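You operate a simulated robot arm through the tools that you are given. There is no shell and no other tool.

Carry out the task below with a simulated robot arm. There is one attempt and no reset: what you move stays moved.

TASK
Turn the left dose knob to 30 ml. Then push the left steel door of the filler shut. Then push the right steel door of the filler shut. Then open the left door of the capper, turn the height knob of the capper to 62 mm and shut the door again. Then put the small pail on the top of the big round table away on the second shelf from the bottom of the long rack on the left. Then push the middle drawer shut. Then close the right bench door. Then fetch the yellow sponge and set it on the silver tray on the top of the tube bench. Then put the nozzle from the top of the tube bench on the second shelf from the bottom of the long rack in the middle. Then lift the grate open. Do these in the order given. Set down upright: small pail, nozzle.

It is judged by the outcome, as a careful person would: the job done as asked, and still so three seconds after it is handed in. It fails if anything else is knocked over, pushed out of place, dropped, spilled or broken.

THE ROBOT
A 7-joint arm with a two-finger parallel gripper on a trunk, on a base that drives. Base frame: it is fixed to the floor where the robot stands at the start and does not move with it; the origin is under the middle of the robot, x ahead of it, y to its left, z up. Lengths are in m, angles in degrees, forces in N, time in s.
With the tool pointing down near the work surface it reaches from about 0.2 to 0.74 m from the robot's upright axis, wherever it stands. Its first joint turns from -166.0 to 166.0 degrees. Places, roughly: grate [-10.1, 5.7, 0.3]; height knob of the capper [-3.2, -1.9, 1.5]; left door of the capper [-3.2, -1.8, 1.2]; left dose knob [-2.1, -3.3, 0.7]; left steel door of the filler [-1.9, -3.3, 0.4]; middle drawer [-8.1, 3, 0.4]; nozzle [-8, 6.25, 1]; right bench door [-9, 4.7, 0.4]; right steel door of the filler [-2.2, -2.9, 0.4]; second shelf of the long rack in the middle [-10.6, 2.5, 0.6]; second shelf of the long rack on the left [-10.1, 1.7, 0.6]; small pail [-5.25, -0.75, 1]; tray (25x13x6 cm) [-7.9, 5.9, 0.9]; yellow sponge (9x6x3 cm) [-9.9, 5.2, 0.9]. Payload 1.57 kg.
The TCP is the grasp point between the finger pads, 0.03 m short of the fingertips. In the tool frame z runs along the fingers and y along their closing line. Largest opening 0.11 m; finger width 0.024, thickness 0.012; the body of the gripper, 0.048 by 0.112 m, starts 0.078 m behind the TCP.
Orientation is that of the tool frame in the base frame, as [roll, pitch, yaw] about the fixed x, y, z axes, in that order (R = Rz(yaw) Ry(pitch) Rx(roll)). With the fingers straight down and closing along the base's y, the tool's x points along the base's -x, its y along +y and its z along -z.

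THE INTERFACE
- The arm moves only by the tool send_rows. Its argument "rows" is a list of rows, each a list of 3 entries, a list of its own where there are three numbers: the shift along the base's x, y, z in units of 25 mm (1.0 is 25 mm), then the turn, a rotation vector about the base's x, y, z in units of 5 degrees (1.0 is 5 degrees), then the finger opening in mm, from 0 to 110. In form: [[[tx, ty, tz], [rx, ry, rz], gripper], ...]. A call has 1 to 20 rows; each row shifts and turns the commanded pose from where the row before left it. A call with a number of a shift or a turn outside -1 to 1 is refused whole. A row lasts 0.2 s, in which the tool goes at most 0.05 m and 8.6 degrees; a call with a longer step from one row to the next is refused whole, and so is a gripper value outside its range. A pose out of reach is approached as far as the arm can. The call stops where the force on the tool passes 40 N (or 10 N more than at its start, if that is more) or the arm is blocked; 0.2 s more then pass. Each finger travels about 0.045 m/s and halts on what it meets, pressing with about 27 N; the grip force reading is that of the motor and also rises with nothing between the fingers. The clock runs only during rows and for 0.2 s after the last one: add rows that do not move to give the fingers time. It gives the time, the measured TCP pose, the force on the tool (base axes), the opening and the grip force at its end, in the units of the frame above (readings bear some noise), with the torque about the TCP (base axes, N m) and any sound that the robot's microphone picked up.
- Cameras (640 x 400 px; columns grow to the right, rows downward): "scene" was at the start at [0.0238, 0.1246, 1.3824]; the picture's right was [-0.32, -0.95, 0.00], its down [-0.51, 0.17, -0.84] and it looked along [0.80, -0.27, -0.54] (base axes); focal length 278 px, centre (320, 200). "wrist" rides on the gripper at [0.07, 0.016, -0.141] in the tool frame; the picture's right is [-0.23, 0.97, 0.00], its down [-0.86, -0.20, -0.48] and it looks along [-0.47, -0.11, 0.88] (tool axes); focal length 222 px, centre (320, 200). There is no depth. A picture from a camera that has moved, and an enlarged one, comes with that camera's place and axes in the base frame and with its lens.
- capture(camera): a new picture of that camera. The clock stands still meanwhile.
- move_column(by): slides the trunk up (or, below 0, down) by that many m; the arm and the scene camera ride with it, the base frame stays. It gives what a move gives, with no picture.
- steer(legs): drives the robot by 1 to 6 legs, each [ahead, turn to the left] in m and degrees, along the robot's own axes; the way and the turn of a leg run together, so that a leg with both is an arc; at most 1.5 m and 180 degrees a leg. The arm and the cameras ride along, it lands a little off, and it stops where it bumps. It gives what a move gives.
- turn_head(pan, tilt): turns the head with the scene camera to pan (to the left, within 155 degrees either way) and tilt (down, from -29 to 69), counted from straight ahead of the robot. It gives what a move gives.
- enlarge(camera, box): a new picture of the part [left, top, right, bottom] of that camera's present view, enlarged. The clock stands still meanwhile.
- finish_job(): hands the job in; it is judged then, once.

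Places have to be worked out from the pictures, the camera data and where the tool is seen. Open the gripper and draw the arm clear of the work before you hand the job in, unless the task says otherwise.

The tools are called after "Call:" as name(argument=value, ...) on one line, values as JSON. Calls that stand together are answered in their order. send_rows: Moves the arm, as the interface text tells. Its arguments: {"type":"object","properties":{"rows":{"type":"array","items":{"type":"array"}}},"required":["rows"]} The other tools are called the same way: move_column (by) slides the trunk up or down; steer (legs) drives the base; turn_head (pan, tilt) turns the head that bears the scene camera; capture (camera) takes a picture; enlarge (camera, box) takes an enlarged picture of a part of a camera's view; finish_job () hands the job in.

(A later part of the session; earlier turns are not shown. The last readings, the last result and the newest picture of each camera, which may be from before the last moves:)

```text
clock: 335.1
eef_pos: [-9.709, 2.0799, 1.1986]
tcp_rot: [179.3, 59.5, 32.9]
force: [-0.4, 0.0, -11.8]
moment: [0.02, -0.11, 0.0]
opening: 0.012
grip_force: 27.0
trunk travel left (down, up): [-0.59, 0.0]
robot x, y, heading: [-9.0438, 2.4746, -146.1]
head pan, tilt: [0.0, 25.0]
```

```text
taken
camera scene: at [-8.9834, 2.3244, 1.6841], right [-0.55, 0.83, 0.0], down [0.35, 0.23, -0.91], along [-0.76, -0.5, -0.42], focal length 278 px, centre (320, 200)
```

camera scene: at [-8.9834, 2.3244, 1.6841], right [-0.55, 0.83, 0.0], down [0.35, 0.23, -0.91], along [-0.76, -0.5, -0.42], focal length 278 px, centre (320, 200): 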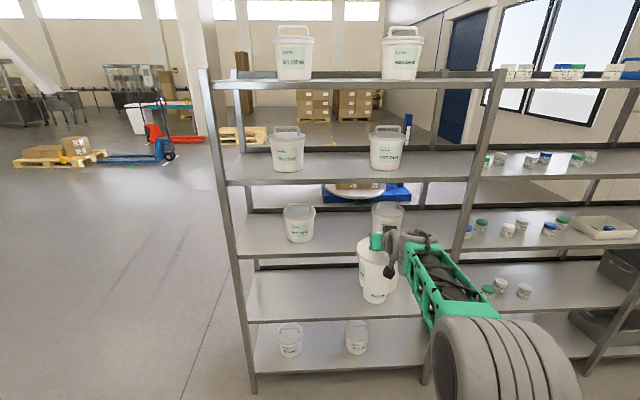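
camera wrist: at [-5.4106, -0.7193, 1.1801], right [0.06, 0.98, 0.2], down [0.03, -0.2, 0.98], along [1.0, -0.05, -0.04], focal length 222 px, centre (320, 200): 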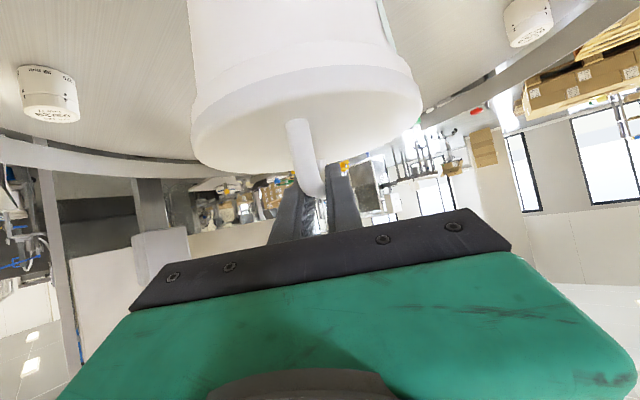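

The second shelf (surface z≈0.57, third shelf ≈0.94) has a free spot on its left side; another pail stands at its right. I lower the trunk 34 cm with the pail held in front, and look again.

Call:
move_column(by=-0.34)

Call:
turn_head(pan=5, tilt=25)

Call:
capture(camera="scene")

Call:
capture(camera="wrist")

```text
clock: 338.5
eef_pos: [-9.7083, 2.0804, 0.8589]
tcp_rot: [179.3, 59.5, 33.2]
force: [-0.1, 0.6, -11.1]
moment: [0.01, -0.09, 0.01]
opening: 0.012
grip_force: 26.8
trunk travel left (down, up): [-0.25, 0.34]
robot x, y, heading: [-9.042, 2.4727, -146.5]
head pan, tilt: [0.0, 25.0]
```

```text
clock: 339.1
eef_pos: [-9.7088, 2.0797, 0.8578]
tcp_rot: [179.4, 59.4, 33.0]
force: [0.4, 0.5, -12.0]
moment: [0.0, -0.06, 0.0]
opening: 0.012
grip_force: 27.0
trunk travel left (down, up): [-0.25, 0.34]
robot x, y, heading: [-9.0391, 2.4754, -146.4]
head pan, tilt: [5.0, 25.0]
```

```text
taken
camera scene: at [-8.9785, 2.3182, 1.3441], right [-0.62, 0.78, 0.0], down [0.33, 0.26, -0.91], along [-0.71, -0.56, -0.42], focal length 278 px, centre (320, 200)
```

scene: 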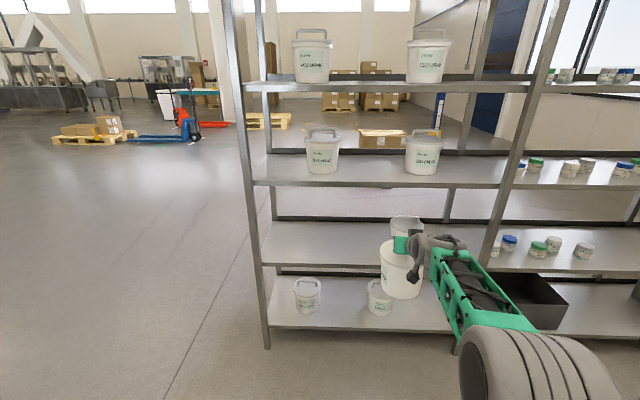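

```text
taken
camera wrist: at [-9.5676, 2.1533, 0.8703], right [0.44, -0.87, 0.2], down [-0.13, 0.16, 0.98], along [-0.89, -0.46, -0.05], focal length 222 px, centre (320, 200)
```

wrist: 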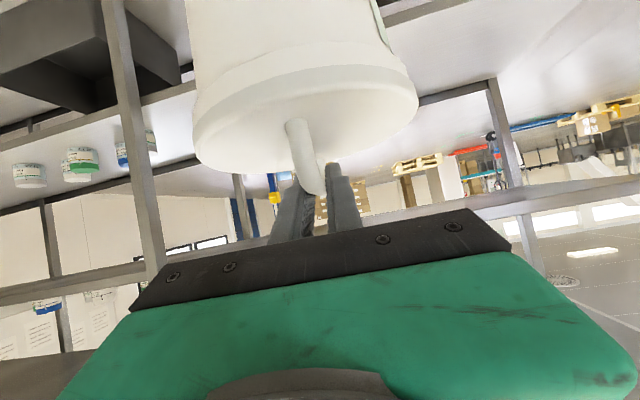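

The opening above the second shelf is about 0.36 m (z 0.57–0.93) and the pail's bottom is ~0.16 m below the grip. I shift the pail left in front of the free spot and lower it to z=0.78.

Call:
send_rows(rows=[[[0.556, -0.787, -0.284], [0, 0, 0], 5], [[0.556, -0.787, -0.284], [0, 0, 0], 5], [[0.556, -0.787, -0.284], [0, 0, 0], 5], [[0.556, -0.787, -0.284], [0, 0, 0], 5], [[0.556, -0.787, -0.284], [0, 0, 0], 5], [[0.556, -0.787, -0.284], [0, 0, 0], 5], [[0.556, -0.787, -0.284], [0, 0, 0], 5], [[0.556, -0.787, -0.284], [0, 0, 0], 5], [[0.556, -0.787, -0.284], [0, 0, 0], 5], [[0.556, -0.787, -0.284], [0, 0, 0], 5], [[0.556, -0.787, -0.284], [0, 0, 0], 5]])

Call:
capture(camera="scene")

```text
clock: 341.5
eef_pos: [-9.5555, 1.864, 0.779]
tcp_rot: [179.3, 59.6, 33.1]
force: [0.6, -0.2, -11.3]
moment: [0.05, -0.07, -0.01]
opening: 0.0118
grip_force: 26.7
trunk travel left (down, up): [-0.25, 0.34]
robot x, y, heading: [-9.0398, 2.4739, -146.5]
head pan, tilt: [5.0, 25.0]
```

```text
taken
camera scene: at [-8.9782, 2.3179, 1.3441], right [-0.62, 0.78, 0.0], down [0.33, 0.26, -0.91], along [-0.71, -0.56, -0.42], focal length 278 px, centre (320, 200)
```

scene: 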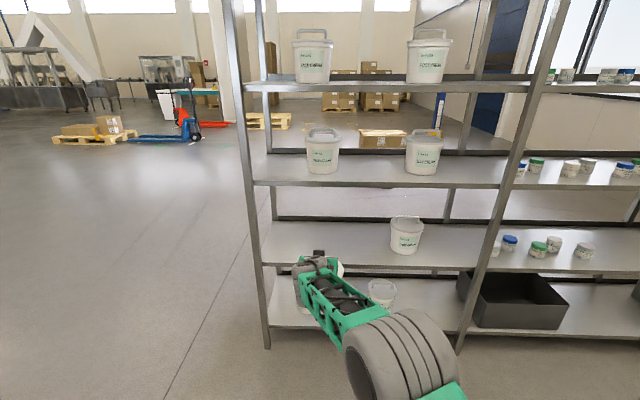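

Pail aligned with the free spot (u≈0.30). I drive forward 37 cm to bring it over the second shelf.

Call:
steer(legs=[[0.375, 0]])

Call:
capture(camera="scene")

Call:
capture(camera="wrist")

```text
clock: 343.9
eef_pos: [-9.8722, 1.6587, 0.7782]
tcp_rot: [179.4, 59.4, 33.0]
force: [-0.1, 0.3, -13.0]
moment: [0.02, -0.07, -0.01]
opening: 0.0117
grip_force: 26.8
trunk travel left (down, up): [-0.25, 0.34]
robot x, y, heading: [-9.3544, 2.2676, -146.7]
head pan, tilt: [5.0, 25.0]
```

```text
taken
camera scene: at [-9.294, 2.1101, 1.3441], right [-0.62, 0.79, 0.0], down [0.33, 0.26, -0.91], along [-0.71, -0.56, -0.42], focal length 278 px, centre (320, 200)
```

scene: 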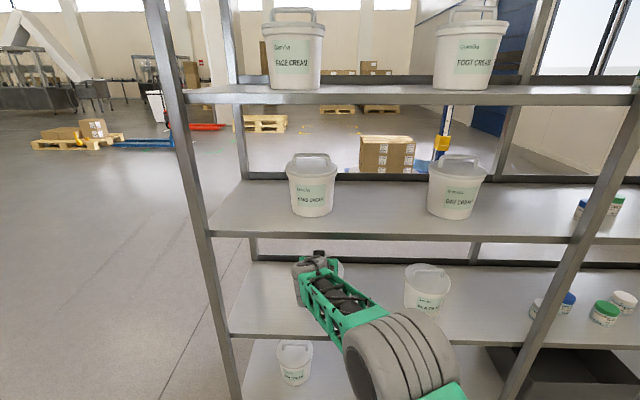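

```text
taken
camera wrist: at [-9.7319, 1.7308, 0.7912], right [0.44, -0.88, 0.2], down [-0.13, 0.16, 0.98], along [-0.89, -0.46, -0.05], focal length 222 px, centre (320, 200)
```

wrist: 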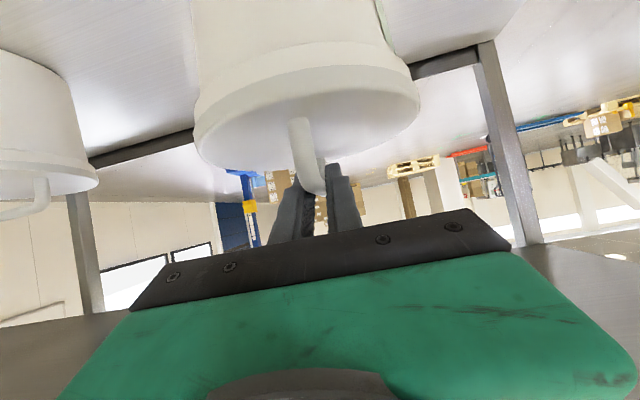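

The pail is over the shelf (n≈-0.11) with clearance on both sides. I lower it gently until the shelf takes the weight.

Call:
send_rows(rows=[[[0, 0, -0.3], [0, 0, 0], 5], [[0, 0, -0.3], [0, 0, 0], 5], [[0, 0, -0.3], [0, 0, 0], 5], [[0, 0, -0.2], [0, 0, 0], 5], [[0, 0, 0], [0, 0, 0], 5]])

```text
clock: 345.1
eef_pos: [-9.8722, 1.6578, 0.7504]
tcp_rot: [179.6, 59.4, 32.9]
force: [0.8, -0.3, -11.4]
moment: [0.03, -0.09, -0.02]
opening: 0.0117
grip_force: 27.1
trunk travel left (down, up): [-0.25, 0.34]
robot x, y, heading: [-9.3529, 2.265, -146.8]
head pan, tilt: [5.0, 25.0]
```

Still hanging at 0.750. I keep lowering in 4 mm steps.

Call:
send_rows(rows=[[[0, 0, -0.16], [0, 0, 0], 5], [[0, 0, -0.16], [0, 0, 0], 5], [[0, 0, -0.16], [0, 0, 0], 5], [[0, 0, 0], [0, 0, 0], 5]])

```text
clock: 346.1
eef_pos: [-9.873, 1.66, 0.7381]
tcp_rot: [179.3, 59.4, 33.0]
force: [0.9, -0.3, -12.0]
moment: [0.04, -0.08, 0.01]
opening: 0.0117
grip_force: 26.8
trunk travel left (down, up): [-0.25, 0.34]
robot x, y, heading: [-9.3519, 2.2632, -146.8]
head pan, tilt: [5.0, 25.0]
```

Call:
send_rows(rows=[[[0, 0, -0.12], [0, 0, 0], 5], [[0, 0, -0.12], [0, 0, 0], 5], [[0, 0, -0.12], [0, 0, 0], 5], [[0, 0, 0], [0, 0, 0], 5]])

Call:
capture(camera="wrist")

```text
clock: 347.1
eef_pos: [-9.874, 1.6579, 0.7294]
tcp_rot: [179.6, 59.4, 33.1]
force: [-0.3, -0.5, -11.8]
moment: [0.06, -0.05, 0.01]
opening: 0.0115
grip_force: 27.4
trunk travel left (down, up): [-0.25, 0.34]
robot x, y, heading: [-9.3557, 2.2647, -146.7]
head pan, tilt: [5.0, 25.0]
```

```text
taken
camera wrist: at [-9.7325, 1.7312, 0.7421], right [0.44, -0.88, 0.2], down [-0.13, 0.16, 0.98], along [-0.89, -0.46, -0.05], focal length 222 px, centre (320, 200)
```

wrist: 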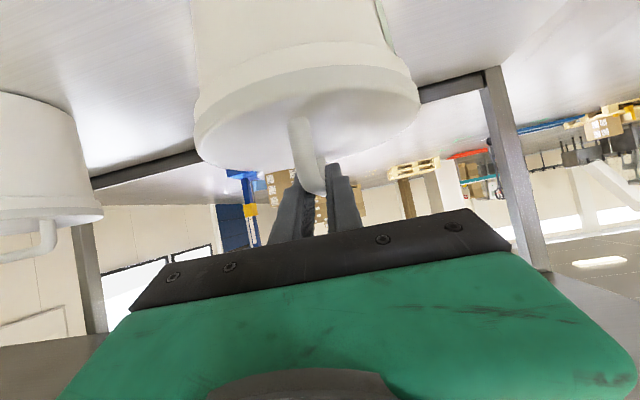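

Still hanging at z=0.729; judging by the neighbouring pail's lid there may be ~2 cm to go. I continue lowering carefully.

Call:
send_rows(rows=[[[0, 0, -0.12], [0, 0, 0], 5], [[0, 0, -0.12], [0, 0, 0], 5], [[0, 0, -0.12], [0, 0, 0], 5], [[0, 0, -0.12], [0, 0, 0], 5], [[0, 0, 0], [0, 0, 0], 5]])

```text
clock: 348.3
eef_pos: [-9.8719, 1.6572, 0.7283]
tcp_rot: [178.9, 60.2, 32.6]
force: [3.0, 3.7, 22.5]
moment: [0.27, -0.37, 0.03]
opening: 0.0118
grip_force: 27.1
trunk travel left (down, up): [-0.25, 0.34]
robot x, y, heading: [-9.3548, 2.2659, -146.6]
head pan, tilt: [5.0, 25.0]
```

Contact: the shelf supports it now. I relieve the push, open the fingers, and withdraw along the tool axis.

Call:
send_rows(rows=[[[0, 0, 0.3], [0, 0, 0], 5], [[0, 0, 0.05], [0, 0, 0], 5]])

Call:
send_rows(rows=[[[0, 0, 0], [0, 0, 0], 16], [[0, 0, 0], [0, 0, 0], 26], [[0, 0, 0], [0, 0, 0], 30], [[0, 0, 0], [0, 0, 0], 30], [[0.4, 0.26, 0.25], [0, 0, 0], 30], [[0.6, 0.39, 0.35], [0, 0, 0], 30], [[0.726, 0.47, 0.4], [0, 0, 0], 30], [[0.726, 0.47, 0.3], [0, 0, 0], 30], [[0.726, 0.47, 0.2], [0, 0, 0], 30], [[0.726, 0.47, 0], [0, 0, 0], 30], [[0.726, 0.47, 0], [0, 0, 0], 30]])

Call:
capture(camera="wrist")

Call:
capture(camera="scene")

```text
clock: 348.9
eef_pos: [-9.873, 1.6594, 0.727]
tcp_rot: [179.5, 59.4, 33.0]
force: [-4.0, -6.2, 7.1]
moment: [-0.5, 0.73, 0.12]
opening: 0.0116
grip_force: 26.9
trunk travel left (down, up): [-0.25, 0.34]
robot x, y, heading: [-9.3543, 2.2666, -146.7]
head pan, tilt: [5.0, 25.0]
```

```text
clock: 351.3
eef_pos: [-9.755, 1.7339, 0.7632]
tcp_rot: [179.4, 59.5, 32.9]
force: [0.1, -0.7, 0.5]
moment: [0.01, 0.01, 0.0]
opening: 0.0302
grip_force: 0.0
trunk travel left (down, up): [-0.25, 0.34]
robot x, y, heading: [-9.3549, 2.2621, -146.9]
head pan, tilt: [5.0, 25.0]
```

```text
taken
camera wrist: at [-9.6147, 1.8064, 0.7761], right [0.44, -0.88, 0.2], down [-0.13, 0.16, 0.98], along [-0.89, -0.46, -0.04], focal length 222 px, centre (320, 200)
```

wrist: 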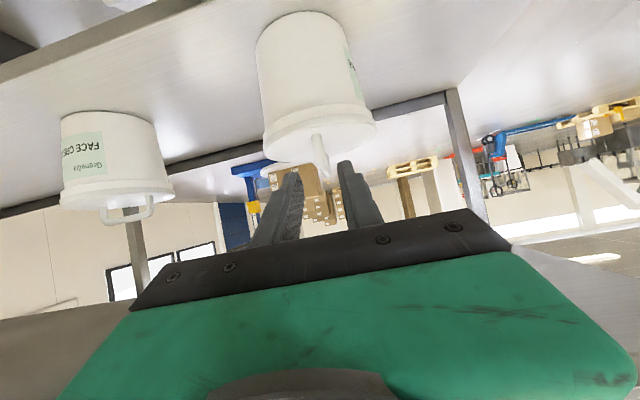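

```text
taken
camera scene: at [-9.2935, 2.1109, 1.3442], right [-0.62, 0.79, 0.0], down [0.33, 0.26, -0.91], along [-0.71, -0.56, -0.42], focal length 278 px, centre (320, 200)
```

scene: 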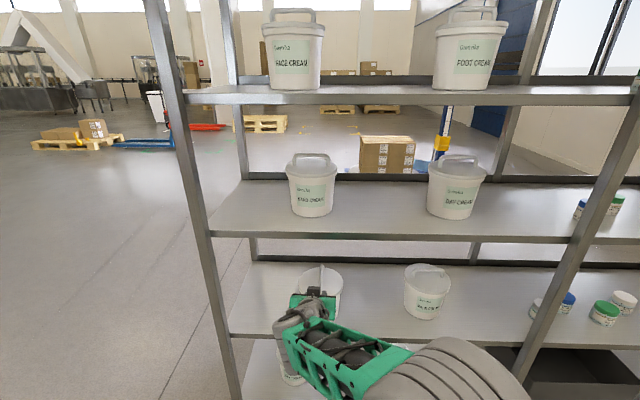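

The pail stands upright on the second shelf at the left. I back out of the rack and check it once more, then head for the bench's drawer side.

Call:
steer(legs=[[-0.4, 0]])

Call:
capture(camera="scene")

Call:
turn_head(pan=120, tilt=15)

Call:
capture(camera="scene")

Call:
turn_head(pan=-100, tilt=15)

Call:
capture(camera="scene")

```text
clock: 353.8
eef_pos: [-9.4292, 1.9493, 0.7641]
tcp_rot: [179.4, 59.4, 32.7]
force: [0.2, -0.6, 0.6]
moment: [0.0, 0.01, -0.03]
opening: 0.03
grip_force: 0.0
trunk travel left (down, up): [-0.25, 0.34]
robot x, y, heading: [-9.0228, 2.4826, -147.0]
head pan, tilt: [5.0, 25.0]
```

```text
taken
camera scene: at [-8.9651, 2.3254, 1.3442], right [-0.62, 0.79, 0.0], down [0.33, 0.26, -0.91], along [-0.71, -0.56, -0.42], focal length 278 px, centre (320, 200)
```

scene: 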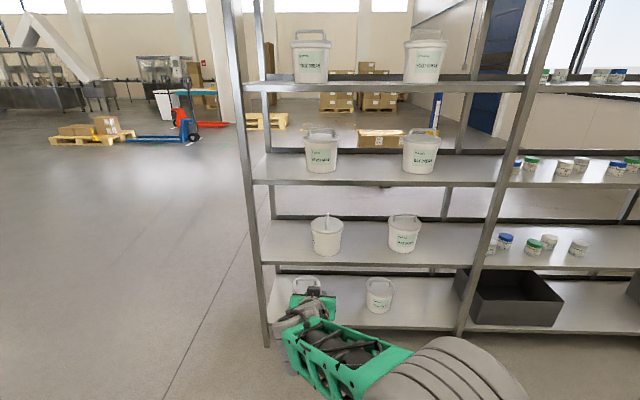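

```text
clock: 355.7
eef_pos: [-9.4296, 1.9489, 0.7638]
tcp_rot: [179.4, 59.5, 32.7]
force: [-0.6, -0.6, -0.5]
moment: [0.0, 0.03, -0.01]
opening: 0.0298
grip_force: 0.0
trunk travel left (down, up): [-0.25, 0.34]
robot x, y, heading: [-9.0233, 2.4816, -146.9]
head pan, tilt: [120.0, 15.0]
```

```text
taken
camera scene: at [-8.8092, 2.3398, 1.3604], right [-0.45, -0.89, 0.0], down [-0.23, 0.12, -0.97], along [0.86, -0.44, -0.26], focal length 278 px, centre (320, 200)
```

scene: 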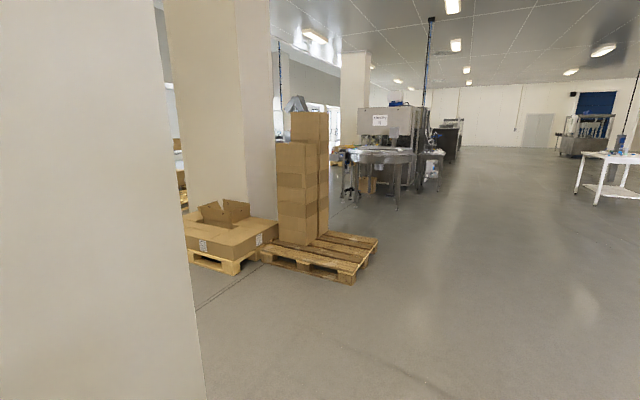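

```text
clock: 358.9
eef_pos: [-9.4305, 1.9498, 0.7629]
tcp_rot: [179.5, 59.5, 32.8]
force: [-0.9, -0.1, 0.6]
moment: [-0.01, -0.03, 0.01]
opening: 0.03
grip_force: 0.1
trunk travel left (down, up): [-0.25, 0.34]
robot x, y, heading: [-9.0267, 2.4842, -146.8]
head pan, tilt: [-100.0, 15.0]
```

```text
taken
camera scene: at [-8.929, 2.4682, 1.3604], right [0.92, 0.39, 0.0], down [0.1, -0.24, -0.97], along [-0.38, 0.89, -0.26], focal length 278 px, centre (320, 200)
```

scene: 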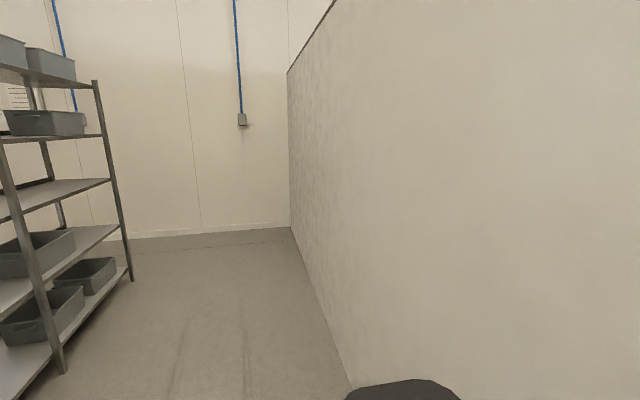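

The pail is upright on the second shelf beside the other. For driving around the bench I bring the tool back to the compact pointing-down pose, then drive out of the aisle and around the panel end.

Call:
send_rows(rows=[[[-0.202, 0.999, 0.194], [0.365, -0.558, 0], 30], [[-0.202, 0.999, 0.194], [0.365, -0.558, 0], 30], [[-0.202, 0.999, 0.194], [0.365, -0.558, 0], 30], [[-0.202, 0.999, 0.194], [0.365, -0.558, 0], 30], [[-0.202, 0.999, 0.194], [0.365, -0.558, 0], 30], [[-0.202, 0.999, 0.194], [0.365, -0.558, 0], 30], [[-0.202, 0.999, 0.194], [0.365, -0.558, 0], 30], [[-0.202, 0.999, 0.194], [0.365, -0.558, 0], 30], [[-0.202, 0.999, 0.194], [0.365, -0.558, 0], 30], [[-0.202, 0.999, 0.194], [0.365, -0.558, 0], 30], [[-0.202, 0.999, 0.194], [0.365, -0.558, 0], 30], [[-0.202, 0.999, 0.194], [0.365, -0.558, 0], 30], [[-0.202, 0.999, 0.194], [0.365, -0.558, 0], 30], [[-0.202, 0.999, 0.194], [0.365, -0.558, 0], 30], [[-0.202, 0.999, 0.194], [0.365, -0.558, 0], 30], [[-0.202, 0.999, 0.194], [0.365, -0.558, 0], 30], [[-0.202, 0.999, 0.194], [0.365, -0.558, 0], 30], [[-0.202, 0.999, 0.194], [0.365, -0.558, 0], 30]])

Call:
steer(legs=[[0, 83], [1.2, 0], [0, 86], [0.8, 0]])

Call:
turn_head(pan=60, tilt=18)

Call:
capture(camera="scene")

```text
clock: 362.7
eef_pos: [-9.5204, 2.4003, 0.8516]
tcp_rot: [179.8, -0.5, 32.9]
force: [0.5, -0.2, -0.3]
moment: [0.03, 0.02, -0.02]
opening: 0.0302
grip_force: 0.0
trunk travel left (down, up): [-0.25, 0.34]
robot x, y, heading: [-9.0262, 2.4843, -147.0]
head pan, tilt: [-100.0, 15.0]
```

```text
clock: 379.5
eef_pos: [-7.3381, 1.4758, 0.8514]
tcp_rot: [179.9, -0.6, -166.5]
force: [0.8, 0.2, -0.8]
moment: [-0.01, -0.01, -0.02]
opening: 0.0301
grip_force: 0.0
trunk travel left (down, up): [-0.25, 0.34]
robot x, y, heading: [-7.8332, 1.5629, 13.4]
head pan, tilt: [-100.0, 15.0]
```

```text
clock: 382.0
eef_pos: [-7.3379, 1.4766, 0.8512]
tcp_rot: [179.7, -0.5, -166.6]
force: [0.1, -0.3, -0.3]
moment: [0.01, -0.02, 0.01]
opening: 0.0298
grip_force: 0.0
trunk travel left (down, up): [-0.25, 0.34]
robot x, y, heading: [-7.8338, 1.5637, 13.5]
head pan, tilt: [60.0, 18.0]
```

```text
taken
camera scene: at [-7.9002, 1.7884, 1.3555], right [0.96, -0.28, 0.0], down [-0.09, -0.3, -0.95], along [0.27, 0.91, -0.31], focal length 278 px, centre (320, 200)
```

scene: 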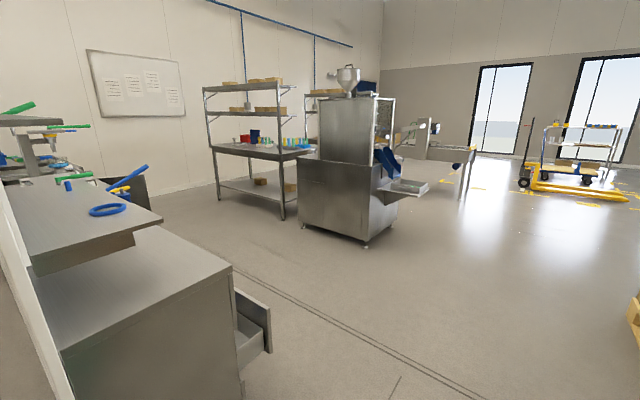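

I can see the bench with a drawer pulled out. I drive around to its front side and face it.

Call:
steer(legs=[[0, 22.6], [0.91, 0], [0, 62], [1.48, 0], [0, 117]])

Call:
turn_head(pan=0, tilt=25)

Call:
capture(camera="scene")

```text
clock: 402.4
eef_pos: [-7.7865, 3.464, 0.8509]
tcp_rot: [179.8, -0.4, 34.7]
force: [0.3, 0.3, -0.1]
moment: [-0.01, 0.0, 0.03]
opening: 0.0298
grip_force: 0.1
trunk travel left (down, up): [-0.25, 0.34]
robot x, y, heading: [-7.2959, 3.5623, -145.3]
head pan, tilt: [60.0, 18.0]
```

```text
clock: 403.7
eef_pos: [-7.7853, 3.4645, 0.8514]
tcp_rot: [179.8, -0.5, 34.7]
force: [-0.4, 0.2, 0.1]
moment: [0.0, 0.0, -0.02]
opening: 0.0297
grip_force: 0.0
trunk travel left (down, up): [-0.25, 0.34]
robot x, y, heading: [-7.2922, 3.5577, -145.3]
head pan, tilt: [0.0, 25.0]
```

```text
taken
camera scene: at [-7.2336, 3.4149, 1.3442], right [-0.57, 0.82, 0.0], down [0.35, 0.24, -0.91], along [-0.74, -0.52, -0.42], focal length 278 px, centre (320, 200)
```

scene: 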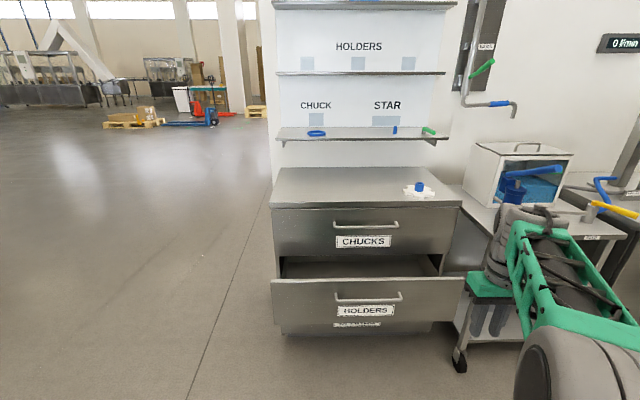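

The open middle drawer ("HOLDERS") is centred near [-8.15,3.04], front top z≈0.5, out by ~16 cm. I lower the trunk, pitch the tool horizontal at z≈0.42, fingers closed.

Call:
move_column(by=-0.25)

Call:
send_rows(rows=[[[0.073, -0.652, -0.4], [-0.5693, 0.8221, 0], 0], [[0.073, -0.652, -0.4], [-0.5693, 0.8221, 0], 0], [[0.073, -0.652, -0.4], [-0.5693, 0.8221, 0], 0], [[0.073, -0.652, -0.4], [-0.5693, 0.8221, 0], 0], [[0.073, -0.652, -0.4], [-0.5693, 0.8221, 0], 0], [[0.073, -0.652, -0.4], [-0.5693, 0.8221, 0], 0], [[0.073, -0.652, -0.4], [-0.5693, 0.8221, 0], 0], [[0.073, -0.652, -0.4], [-0.5693, 0.8221, 0], 0], [[0.073, -0.652, -0.4], [-0.5693, 0.8221, 0], 0], [[0.073, -0.652, -0.4], [-0.5693, 0.8221, 0], 0], [[0.073, -0.652, -0.4], [-0.5693, 0.8221, 0], 0], [[0.073, -0.652, -0.4], [-0.5693, 0.8221, 0], 0], [[0.073, -0.652, -0.4], [-0.5693, 0.8221, 0], 0], [[0.073, -0.652, -0.4], [-0.5693, 0.8221, 0], 0], [[0.073, -0.652, -0.4], [-0.5693, 0.8221, 0], 0], [[0.073, -0.652, -0.4], [-0.5693, 0.8221, 0], 0], [[0.073, -0.652, -0.4], [-0.5693, 0.8221, 0], 0], [[0.073, -0.652, -0.4], [-0.5693, 0.8221, 0], 0]])

Call:
capture(camera="scene")

Call:
capture(camera="wrist")

```text
clock: 406.3
eef_pos: [-7.7862, 3.465, 0.6017]
tcp_rot: [179.9, -0.5, 34.7]
force: [-0.1, 0.2, 0.3]
moment: [0.01, 0.03, 0.0]
opening: 0.0298
grip_force: 0.0
trunk travel left (down, up): [0.0, 0.59]
robot x, y, heading: [-7.2936, 3.5618, -145.1]
head pan, tilt: [0.0, 25.0]
```

```text
clock: 410.1
eef_pos: [-7.7521, 3.1708, 0.423]
tcp_rot: [-178.3, 89.6, 36.8]
force: [-0.7, 0.7, -0.4]
moment: [0.0, -0.03, -0.04]
opening: 0.0
grip_force: 21.6
trunk travel left (down, up): [0.0, 0.59]
robot x, y, heading: [-7.2995, 3.564, -145.1]
head pan, tilt: [0.0, 25.0]
```

```text
taken
camera scene: at [-7.2336, 3.415, 1.0942], right [-0.57, 0.82, 0.0], down [0.35, 0.24, -0.91], along [-0.74, -0.52, -0.42], focal length 278 px, centre (320, 200)
```

scene: 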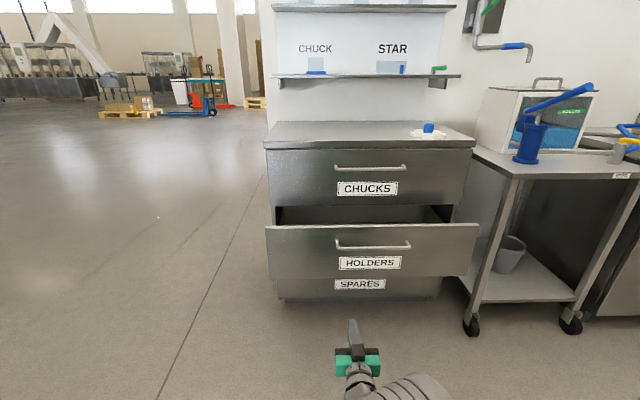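

```text
taken
camera wrist: at [-7.6244, 3.2372, 0.3543], right [0.56, -0.8, 0.23], down [0.27, 0.43, 0.86], along [-0.78, -0.42, 0.46], focal length 222 px, centre (320, 200)
```

wrist: 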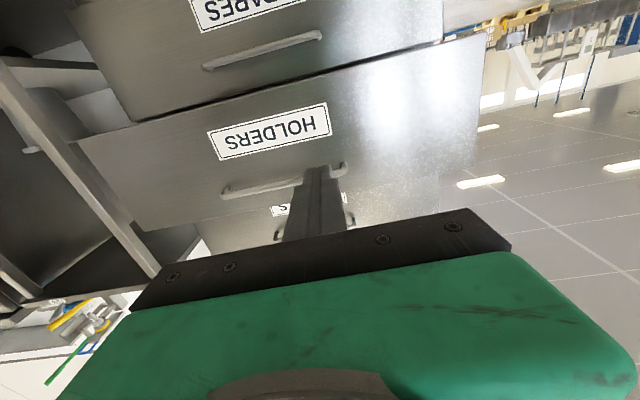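

The HOLDERS drawer front spans z≈0.27–0.53 with its handle at ≈0.435. I align to its centre just above the handle (z≈0.485) and drive 30 cm closer.

Call:
send_rows(rows=[[[-0.69, 0.98, 0.62], [0, 0, 0], 0], [[-0.69, 0.98, 0.62], [0, 0, 0], 0], [[-0.69, 0.98, 0.62], [0, 0, 0], 0], [[-0.69, 0.98, 0.62], [0, 0, 0], 0]])

Call:
steer(legs=[[0.3, 0]])

Call:
turn_head(pan=-5, tilt=40)

Call:
capture(camera="scene")

Call:
capture(camera="wrist")

```text
clock: 411.1
eef_pos: [-7.8154, 3.2727, 0.4811]
tcp_rot: [-178.9, 89.2, 36.1]
force: [0.3, -0.3, 0.4]
moment: [-0.02, -0.04, 0.0]
opening: 0.0001
grip_force: 21.5
out of reach, approached as far as the arm can: row 4
trunk travel left (down, up): [0.0, 0.59]
robot x, y, heading: [-7.2937, 3.5632, -145.1]
head pan, tilt: [0.0, 25.0]
```

```text
clock: 413.1
eef_pos: [-8.0588, 3.1015, 0.4831]
tcp_rot: [179.7, 89.6, 34.8]
force: [0.6, 1.1, 0.1]
moment: [-0.01, -0.04, 0.01]
opening: 0.0002
grip_force: 21.6
trunk travel left (down, up): [0.0, 0.59]
robot x, y, heading: [-7.538, 3.3939, -145.1]
head pan, tilt: [0.0, 25.0]
```

```text
clock: 413.9
eef_pos: [-8.0594, 3.1017, 0.4828]
tcp_rot: [-179.8, 89.6, 35.2]
force: [-0.2, -0.2, 0.0]
moment: [-0.01, 0.0, -0.02]
opening: 0.0003
grip_force: 21.3
trunk travel left (down, up): [0.0, 0.59]
robot x, y, heading: [-7.538, 3.3905, -145.1]
head pan, tilt: [-5.0, 40.0]
```

```text
taken
camera scene: at [-7.4739, 3.2562, 1.0709], right [-0.5, 0.87, 0.0], down [0.56, 0.32, -0.77], along [-0.66, -0.38, -0.64], focal length 278 px, centre (320, 200)
```

scene: 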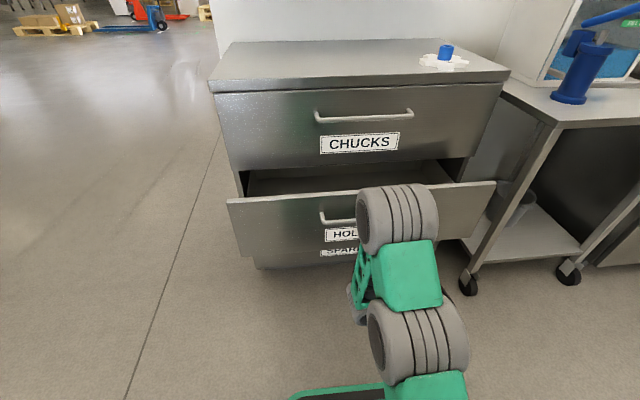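

```text
taken
camera wrist: at [-7.9325, 3.1693, 0.4147], right [0.56, -0.8, 0.23], down [0.27, 0.43, 0.86], along [-0.78, -0.42, 0.46], focal length 222 px, centre (320, 200)
```

wrist: 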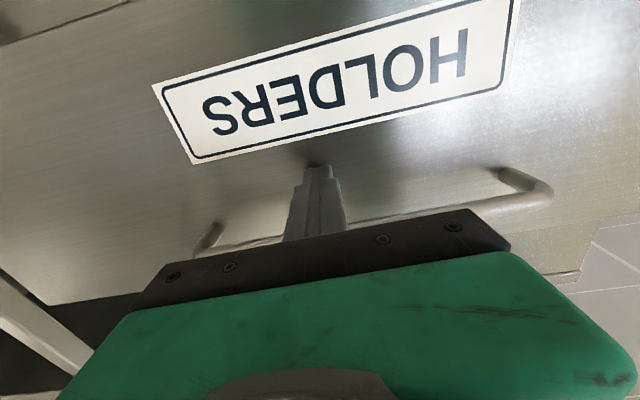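

The tool axis points at the panel between the label and the handle. I push forward towards the drawer and shut it.

Call:
send_rows(rows=[[[-0.817, -0.577, 0], [0, 0, 0], 0], [[-0.817, -0.577, 0], [0, 0, 0], 0], [[-0.654, -0.462, 0], [0, 0, 0], 0], [[-0.5, -0.353, 0], [0, 0, 0], 0], [[-0.5, -0.353, 0], [0, 0, 0], 0], [[-0.654, -0.462, 0], [0, 0, 0], 0], [[-0.654, -0.462, 0], [0, 0, 0], 0], [[-0.654, -0.462, 0], [0, 0, 0], 0], [[-0.654, -0.462, 0], [0, 0, 0], 0], [[-0.654, -0.462, 0], [0, 0, 0], 0]])

Call:
capture(camera="scene")

```text
clock: 416.1
eef_pos: [-8.0879, 3.0821, 0.4254]
tcp_rot: [-176.4, 89.6, 38.8]
force: [0.6, 1.4, -0.9]
moment: [0.0, 0.0, 0.01]
opening: 0.0001
grip_force: 21.5
out of reach, approached as far as the arm can: row 1, 2, 3, 4, 5, 6, 7, 8, 9, 10
trunk travel left (down, up): [0.0, 0.59]
robot x, y, heading: [-7.5381, 3.3923, -144.9]
head pan, tilt: [-5.0, 40.0]
```

```text
taken
camera scene: at [-7.4739, 3.2562, 1.0708], right [-0.5, 0.87, 0.0], down [0.56, 0.32, -0.77], along [-0.66, -0.38, -0.64], focal length 278 px, centre (320, 200)
```

scene: 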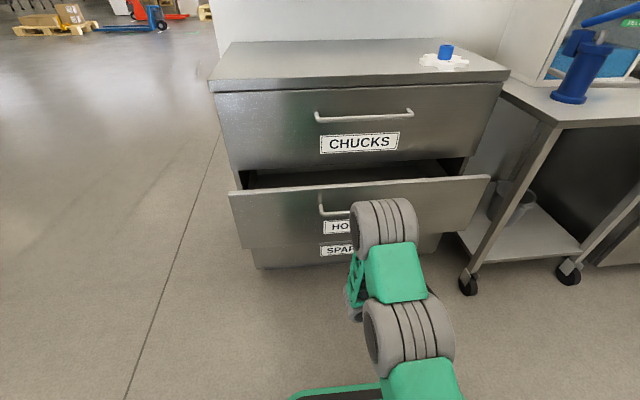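

The arm is at an awkward limit, but the fingertips are touching the drawer, which has moved in slightly. I push it with small forward drives of the base instead.

Call:
steer(legs=[[0.06, 0]])

Call:
capture(camera="scene")

```text
clock: 417.1
eef_pos: [-8.1367, 3.0463, 0.4253]
tcp_rot: [-179.7, 89.7, 35.1]
force: [0.2, -0.3, -0.5]
moment: [0.02, 0.0, -0.01]
opening: 0.0
grip_force: 21.0
trunk travel left (down, up): [0.0, 0.59]
robot x, y, heading: [-7.5857, 3.356, -144.9]
head pan, tilt: [-5.0, 40.0]
```

```text
taken
camera scene: at [-7.5228, 3.222, 1.0709], right [-0.5, 0.87, 0.0], down [0.56, 0.32, -0.77], along [-0.66, -0.38, -0.64], focal length 278 px, centre (320, 200)
```

scene: 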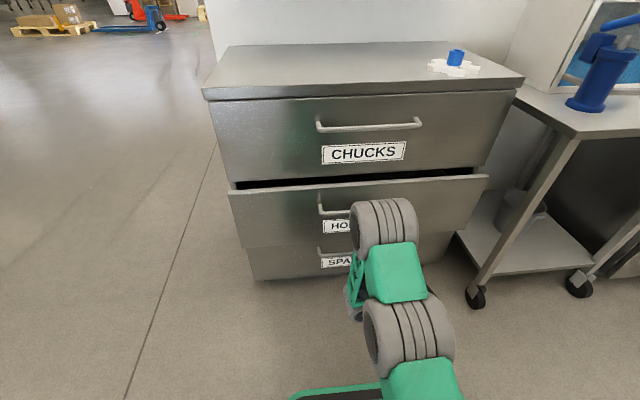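

The drawer is closing. I drive a further 4 cm.

Call:
steer(legs=[[0.04, 0]])

Call:
capture(camera="scene")

```text
clock: 418.0
eef_pos: [-8.1697, 3.0237, 0.4269]
tcp_rot: [-179.7, 89.7, 35.5]
force: [0.7, 0.2, -0.4]
moment: [-0.01, 0.0, -0.04]
opening: 0.0
grip_force: 21.5
trunk travel left (down, up): [0.0, 0.59]
robot x, y, heading: [-7.6201, 3.3327, -144.9]
head pan, tilt: [-5.0, 40.0]
```

```text
taken
camera scene: at [-7.5552, 3.1993, 1.0708], right [-0.5, 0.87, 0.0], down [0.56, 0.32, -0.77], along [-0.66, -0.38, -0.64], focal length 278 px, centre (320, 200)
```

scene: 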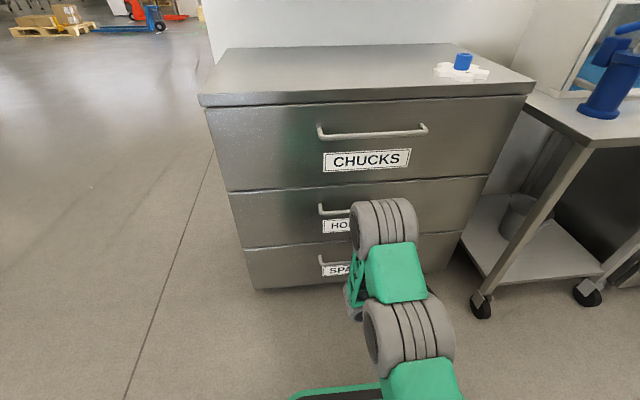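

It looks nearly flush. I zoom on the left and right edges to compare the drawer fronts.

Call:
enlarge(camera="scene", box=[195, 150, 295, 300])

Call:
enlarge(camera="scene", box=[420, 130, 520, 280])

```text
2.67 times, centred on (245, 225) of scene
camera zoom: at [-7.5552, 3.1993, 1.0708], right [-0.5, 0.87, 0.0], down [0.56, 0.32, -0.77], along [-0.66, -0.38, -0.64], focal length 740 px, centre (520, 133)
```

zoom: 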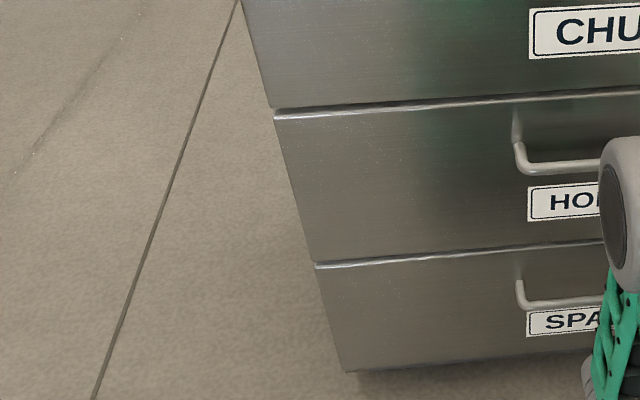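

```text
2.67 times, centred on (470, 205) of scene
camera zoom: at [-7.5552, 3.1993, 1.0708], right [-0.5, 0.87, 0.0], down [0.56, 0.32, -0.77], along [-0.66, -0.38, -0.64], focal length 740 px, centre (-80, 187)
```

zoom: 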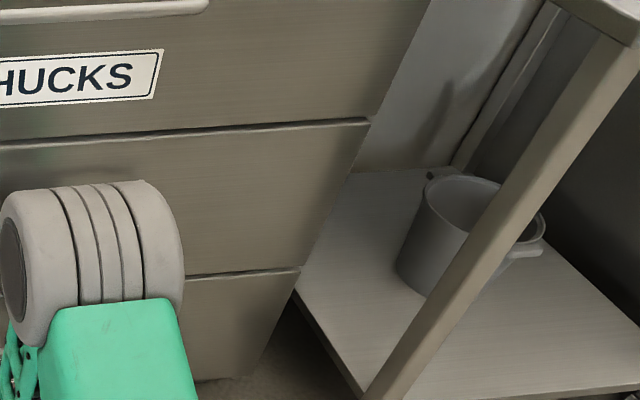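

It looks flush. To be sure it is fully home, I nudge 1.2 cm more and read the force.

Call:
steer(legs=[[0.012, 0]])

Call:
enlarge(camera="scene", box=[195, 150, 295, 300])

```text
clock: 418.8
eef_pos: [-8.1722, 3.0223, 0.4262]
tcp_rot: [-163.7, 89.5, 51.5]
force: [9.0, 6.2, 7.8]
moment: [-0.23, 0.26, 0.11]
opening: 0.0
grip_force: 21.3
trunk travel left (down, up): [0.0, 0.59]
robot x, y, heading: [-7.6195, 3.3342, -145.3]
head pan, tilt: [-5.0, 40.0]
stopped in leg 1: the force on the tool passed its limit at 62 N (the readings are from after the stop); the commanded pose is now the measured one
```

```text
2.67 times, centred on (245, 225) of scene
camera zoom: at [-7.5601, 3.1958, 1.0708], right [-0.5, 0.87, 0.0], down [0.56, 0.32, -0.77], along [-0.66, -0.38, -0.64], focal length 740 px, centre (520, 133)
```

zoom: 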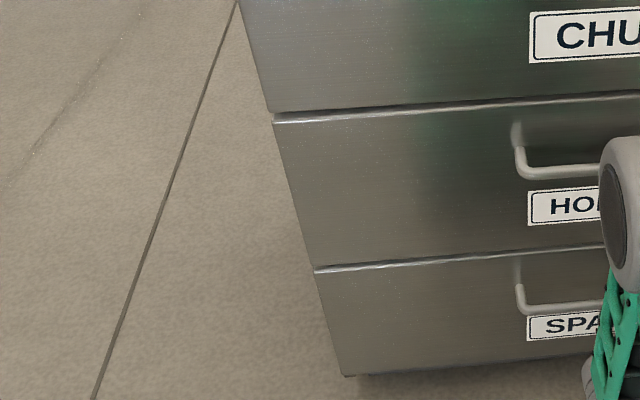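

The drawer is firmly home (62 N stop). I back away and look to the right for the bench door.

Call:
steer(legs=[[-0.4, 0]])

Call:
turn_head(pan=-55, tilt=22)

Call:
capture(camera="scene")

Call:
enlarge(camera="scene", box=[220, 100, 460, 300])

```text
clock: 421.3
eef_pos: [-7.8405, 3.2572, 0.4259]
tcp_rot: [-170.5, 89.4, 44.5]
force: [-0.5, -0.2, -0.3]
moment: [0.01, 0.01, 0.04]
opening: 0.0001
grip_force: 21.6
trunk travel left (down, up): [0.0, 0.59]
robot x, y, heading: [-7.2905, 3.567, -145.2]
head pan, tilt: [-5.0, 40.0]
```

```text
clock: 422.5
eef_pos: [-7.8408, 3.2562, 0.4247]
tcp_rot: [-170.3, 89.4, 44.6]
force: [-0.4, 0.3, -0.2]
moment: [0.02, -0.02, 0.02]
opening: 0.0
grip_force: 21.9
trunk travel left (down, up): [0.0, 0.59]
robot x, y, heading: [-7.2904, 3.5623, -145.4]
head pan, tilt: [-55.0, 22.0]
```

```text
taken
camera scene: at [-7.2406, 3.502, 1.099], right [0.35, 0.94, 0.0], down [0.35, -0.13, -0.93], along [-0.87, 0.32, -0.37], focal length 278 px, centre (320, 200)
```

scene: 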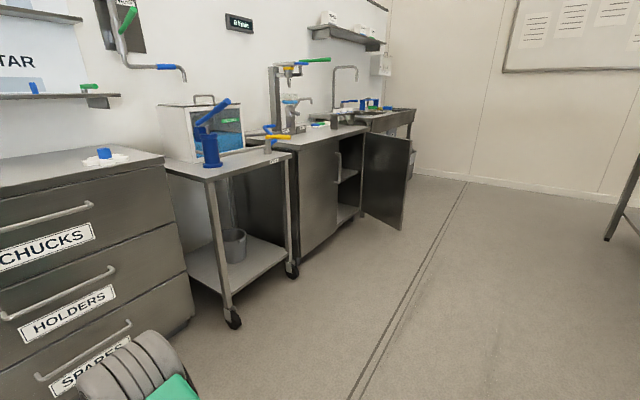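

```text
2.00 times, centred on (340, 200) of scene
camera zoom: at [-7.2406, 3.502, 1.099], right [0.35, 0.94, 0.0], down [0.35, -0.13, -0.93], along [-0.87, 0.32, -0.37], focal length 555 px, centre (280, 200)
```

zoom: 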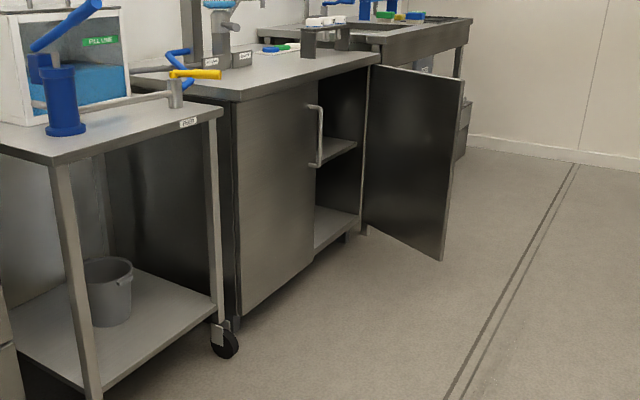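

The right bench door is open ~82°, hinged on its right at ≈[-9.075,4.553], free edge ≈[-8.77,4.71]. I fold the arm to the pointing-down pose and drive to about 1.08 m in front of it.

Call:
send_rows(rows=[[[0.136, 0.417, 0.389], [0.5678, -0.8231, 0], 0], [[0.136, 0.417, 0.389], [0.5678, -0.8231, 0], 0], [[0.136, 0.417, 0.389], [0.5678, -0.8231, 0], 0], [[0.136, 0.417, 0.389], [0.5678, -0.8231, 0], 0], [[0.136, 0.417, 0.389], [0.5678, -0.8231, 0], 0], [[0.136, 0.417, 0.389], [0.5678, -0.8231, 0], 0], [[0.136, 0.417, 0.389], [0.5678, -0.8231, 0], 0], [[0.136, 0.417, 0.389], [0.5678, -0.8231, 0], 0], [[0.136, 0.417, 0.389], [0.5678, -0.8231, 0], 0], [[0.136, 0.417, 0.389], [0.5678, -0.8231, 0], 0], [[0.136, 0.417, 0.389], [0.5678, -0.8231, 0], 0], [[0.136, 0.417, 0.389], [0.5678, -0.8231, 0], 0], [[0.136, 0.417, 0.389], [0.5678, -0.8231, 0], 0], [[0.136, 0.417, 0.389], [0.5678, -0.8231, 0], 0], [[0.136, 0.417, 0.389], [0.5678, -0.8231, 0], 0], [[0.136, 0.417, 0.389], [0.5678, -0.8231, 0], 0], [[0.136, 0.417, 0.389], [0.5678, -0.8231, 0], 0], [[0.136, 0.417, 0.389], [0.5678, -0.8231, 0], 0]])

Call:
steer(legs=[[0, -96.6], [1.53, 0], [0, 97]])

Call:
turn_head(pan=0, tilt=30)

Call:
capture(camera="scene")

```text
clock: 424.6
eef_pos: [-7.6367, 3.3501, 0.3202]
tcp_rot: [172.4, 54.9, 28.5]
force: [-0.4, -0.5, -0.2]
moment: [-0.01, 0.0, 0.03]
opening: 0.0
grip_force: 21.1
out of reach, approached as far as the arm can: row 1, 2, 3, 4, 5, 6, 7, 8, 9, 10
trunk travel left (down, up): [0.0, 0.59]
robot x, y, heading: [-7.2913, 3.5613, -145.4]
head pan, tilt: [-55.0, 22.0]
stopped in row 10: the arm was blocked; the commanded pose is now the measured one
```

```text
refused: 1.53 is not a number from -1.5 to 1.5
```

```text
clock: 425.9
eef_pos: [-7.6371, 3.3509, 0.3201]
tcp_rot: [172.6, 55.1, 28.5]
force: [-0.2, 0.1, -0.1]
moment: [0.0, 0.05, -0.02]
opening: 0.0
grip_force: 21.7
trunk travel left (down, up): [0.0, 0.59]
robot x, y, heading: [-7.2868, 3.5635, -145.4]
head pan, tilt: [0.0, 30.0]
```

```text
taken
camera scene: at [-7.2278, 3.4184, 1.0862], right [-0.57, 0.82, 0.0], down [0.41, 0.28, -0.87], along [-0.71, -0.49, -0.5], focal length 278 px, centre (320, 200)
```

scene: 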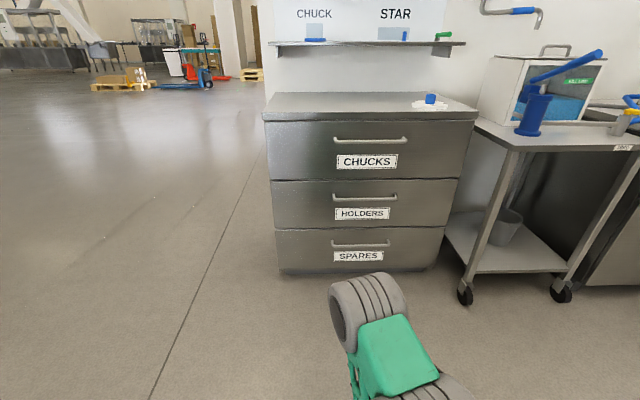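

The arm folded into a poor posture and blocked (no contact). I raise the trunk and reverse the motion: pitch the tool back to horizontal while extending forward and up.

Call:
move_column(by=0.25)

Call:
send_rows(rows=[[[-0.9, -0.62, 0.5], [-0.497, 0.72, 0], 0], [[-0.9, -0.62, 0.5], [-0.497, 0.72, 0], 0], [[-0.9, -0.62, 0.5], [-0.497, 0.72, 0], 0], [[-0.9, -0.62, 0.5], [-0.497, 0.72, 0], 0], [[-0.9, -0.62, 0.5], [-0.497, 0.72, 0], 0], [[-0.9, -0.62, 0.5], [-0.497, 0.72, 0], 0], [[-0.9, -0.62, 0.5], [-0.497, 0.72, 0], 0], [[-0.9, -0.62, 0.5], [-0.497, 0.72, 0], 0]])

Call:
capture(camera="scene")

```text
clock: 428.5
eef_pos: [-7.6366, 3.3507, 0.5699]
tcp_rot: [172.5, 55.0, 28.4]
force: [0.8, -0.6, 0.2]
moment: [0.02, -0.01, 0.0]
opening: 0.0
grip_force: 21.4
trunk travel left (down, up): [-0.25, 0.34]
robot x, y, heading: [-7.2901, 3.5656, -145.2]
head pan, tilt: [0.0, 30.0]
```

```text
clock: 430.3
eef_pos: [-7.8172, 3.2294, 0.6689]
tcp_rot: [87.2, 86.5, -55.6]
force: [0.2, -0.6, -1.0]
moment: [-0.02, 0.02, -0.01]
opening: 0.0001
grip_force: 21.2
trunk travel left (down, up): [-0.25, 0.34]
robot x, y, heading: [-7.2904, 3.562, -145.3]
head pan, tilt: [0.0, 30.0]
```

```text
taken
camera scene: at [-7.2276, 3.4185, 1.3362], right [-0.57, 0.82, 0.0], down [0.41, 0.28, -0.87], along [-0.71, -0.49, -0.5], focal length 278 px, centre (320, 200)
```

scene: 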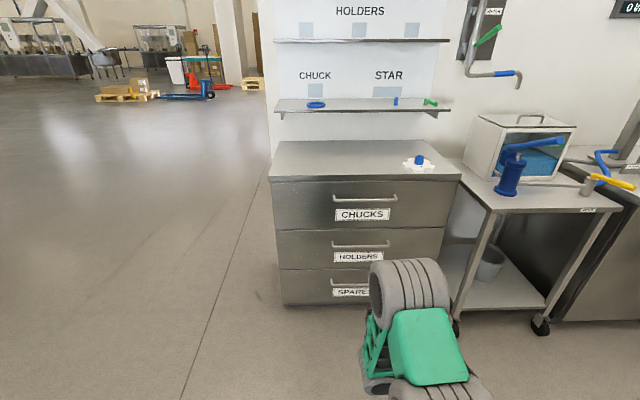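

That worked; the tool is horizontal again at forward 0.62. I move it left and up to coax the elbow into the better posture used earlier.

Call:
send_rows(rows=[[[0.57, -0.82, 0.75], [0, 0, 0], 0], [[0.57, -0.82, 0.75], [0, 0, 0], 0], [[0.57, -0.82, 0.75], [0, 0, 0], 0], [[0.57, -0.82, 0.75], [0, 0, 0], 0], [[0.57, -0.82, 0.75], [0, 0, 0], 0], [[0.57, -0.82, 0.75], [0, 0, 0], 0], [[0.57, -0.82, 0.75], [0, 0, 0], 0], [[0.57, -0.82, 0.75], [0, 0, 0], 0]])

Call:
capture(camera="scene")

```text
clock: 432.1
eef_pos: [-7.702, 3.0607, 0.8191]
tcp_rot: [88.7, 86.6, -54.2]
force: [-0.5, -0.5, 0.2]
moment: [-0.02, -0.03, 0.0]
opening: 0.0
grip_force: 21.5
trunk travel left (down, up): [-0.25, 0.34]
robot x, y, heading: [-7.2885, 3.5674, -145.4]
head pan, tilt: [0.0, 30.0]
```

```text
taken
camera scene: at [-7.2279, 3.4184, 1.3362], right [-0.57, 0.82, 0.0], down [0.41, 0.28, -0.87], along [-0.71, -0.49, -0.5], focal length 278 px, centre (320, 200)
```

scene: 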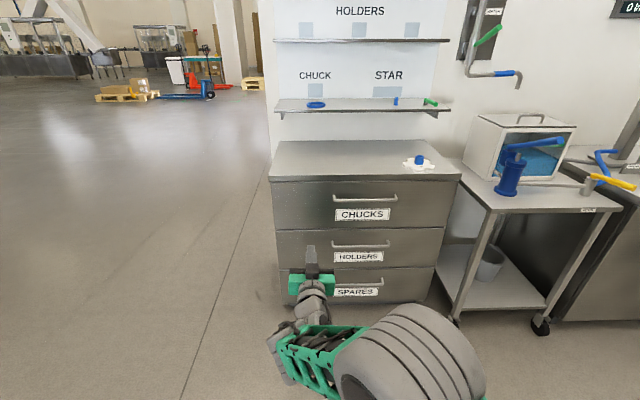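

The arm is back in the good elbow-out posture with a horizontal tool. I now drive to about 1.08 m in front of the open bench door.

Call:
steer(legs=[[0, -96.5], [0.77, 0], [0.76, 0], [0, 97]])

Call:
turn_head(pan=0, tilt=30)

Call:
capture(camera="scene")

```text
clock: 448.1
eef_pos: [-8.3861, 4.3956, 0.8187]
tcp_rot: [88.1, 86.7, -54.4]
force: [0.0, 0.4, 0.2]
moment: [-0.02, -0.03, -0.02]
opening: 0.0
grip_force: 20.9
trunk travel left (down, up): [-0.25, 0.34]
robot x, y, heading: [-7.9808, 4.9049, -144.8]
head pan, tilt: [0.0, 30.0]
```

```text
clock: 448.7
eef_pos: [-8.3855, 4.3973, 0.8186]
tcp_rot: [88.1, 86.6, -54.3]
force: [0.2, 0.6, 0.4]
moment: [-0.01, -0.03, 0.0]
opening: 0.0
grip_force: 21.6
trunk travel left (down, up): [-0.25, 0.34]
robot x, y, heading: [-7.978, 4.8999, -144.6]
head pan, tilt: [0.0, 30.0]
```

```text
taken
camera scene: at [-7.9157, 4.7577, 1.3362], right [-0.58, 0.82, 0.0], down [0.41, 0.29, -0.87], along [-0.71, -0.5, -0.5], focal length 278 px, centre (320, 200)
```

scene: 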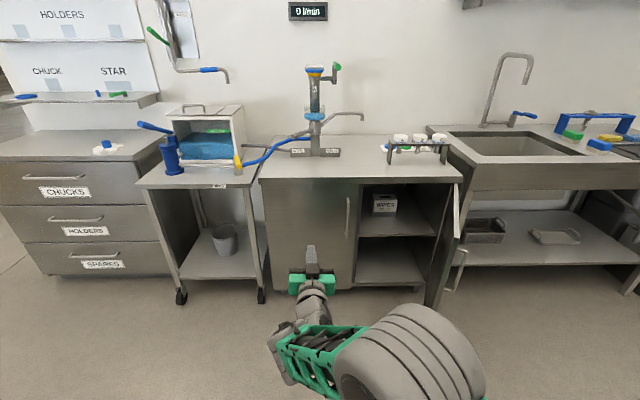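

I zoom in on the open door to see its edge and handle.

Call:
enlarge(camera="scene", box=[340, 150, 520, 330])

```text
2.22 times, centred on (430, 240) of scene
camera zoom: at [-7.9157, 4.7577, 1.3362], right [-0.58, 0.82, 0.0], down [0.41, 0.29, -0.87], along [-0.71, -0.5, -0.5], focal length 617 px, centre (76, 111)
```

zoom: 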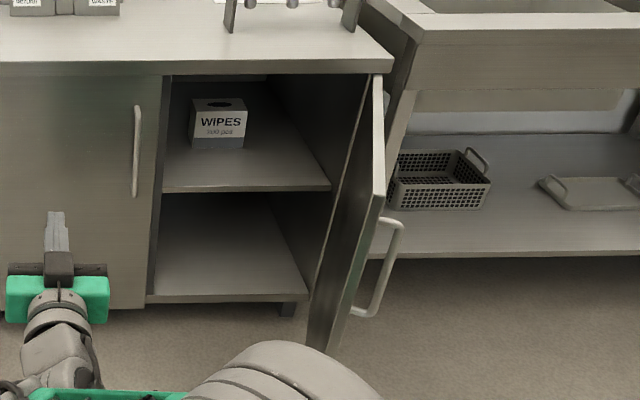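

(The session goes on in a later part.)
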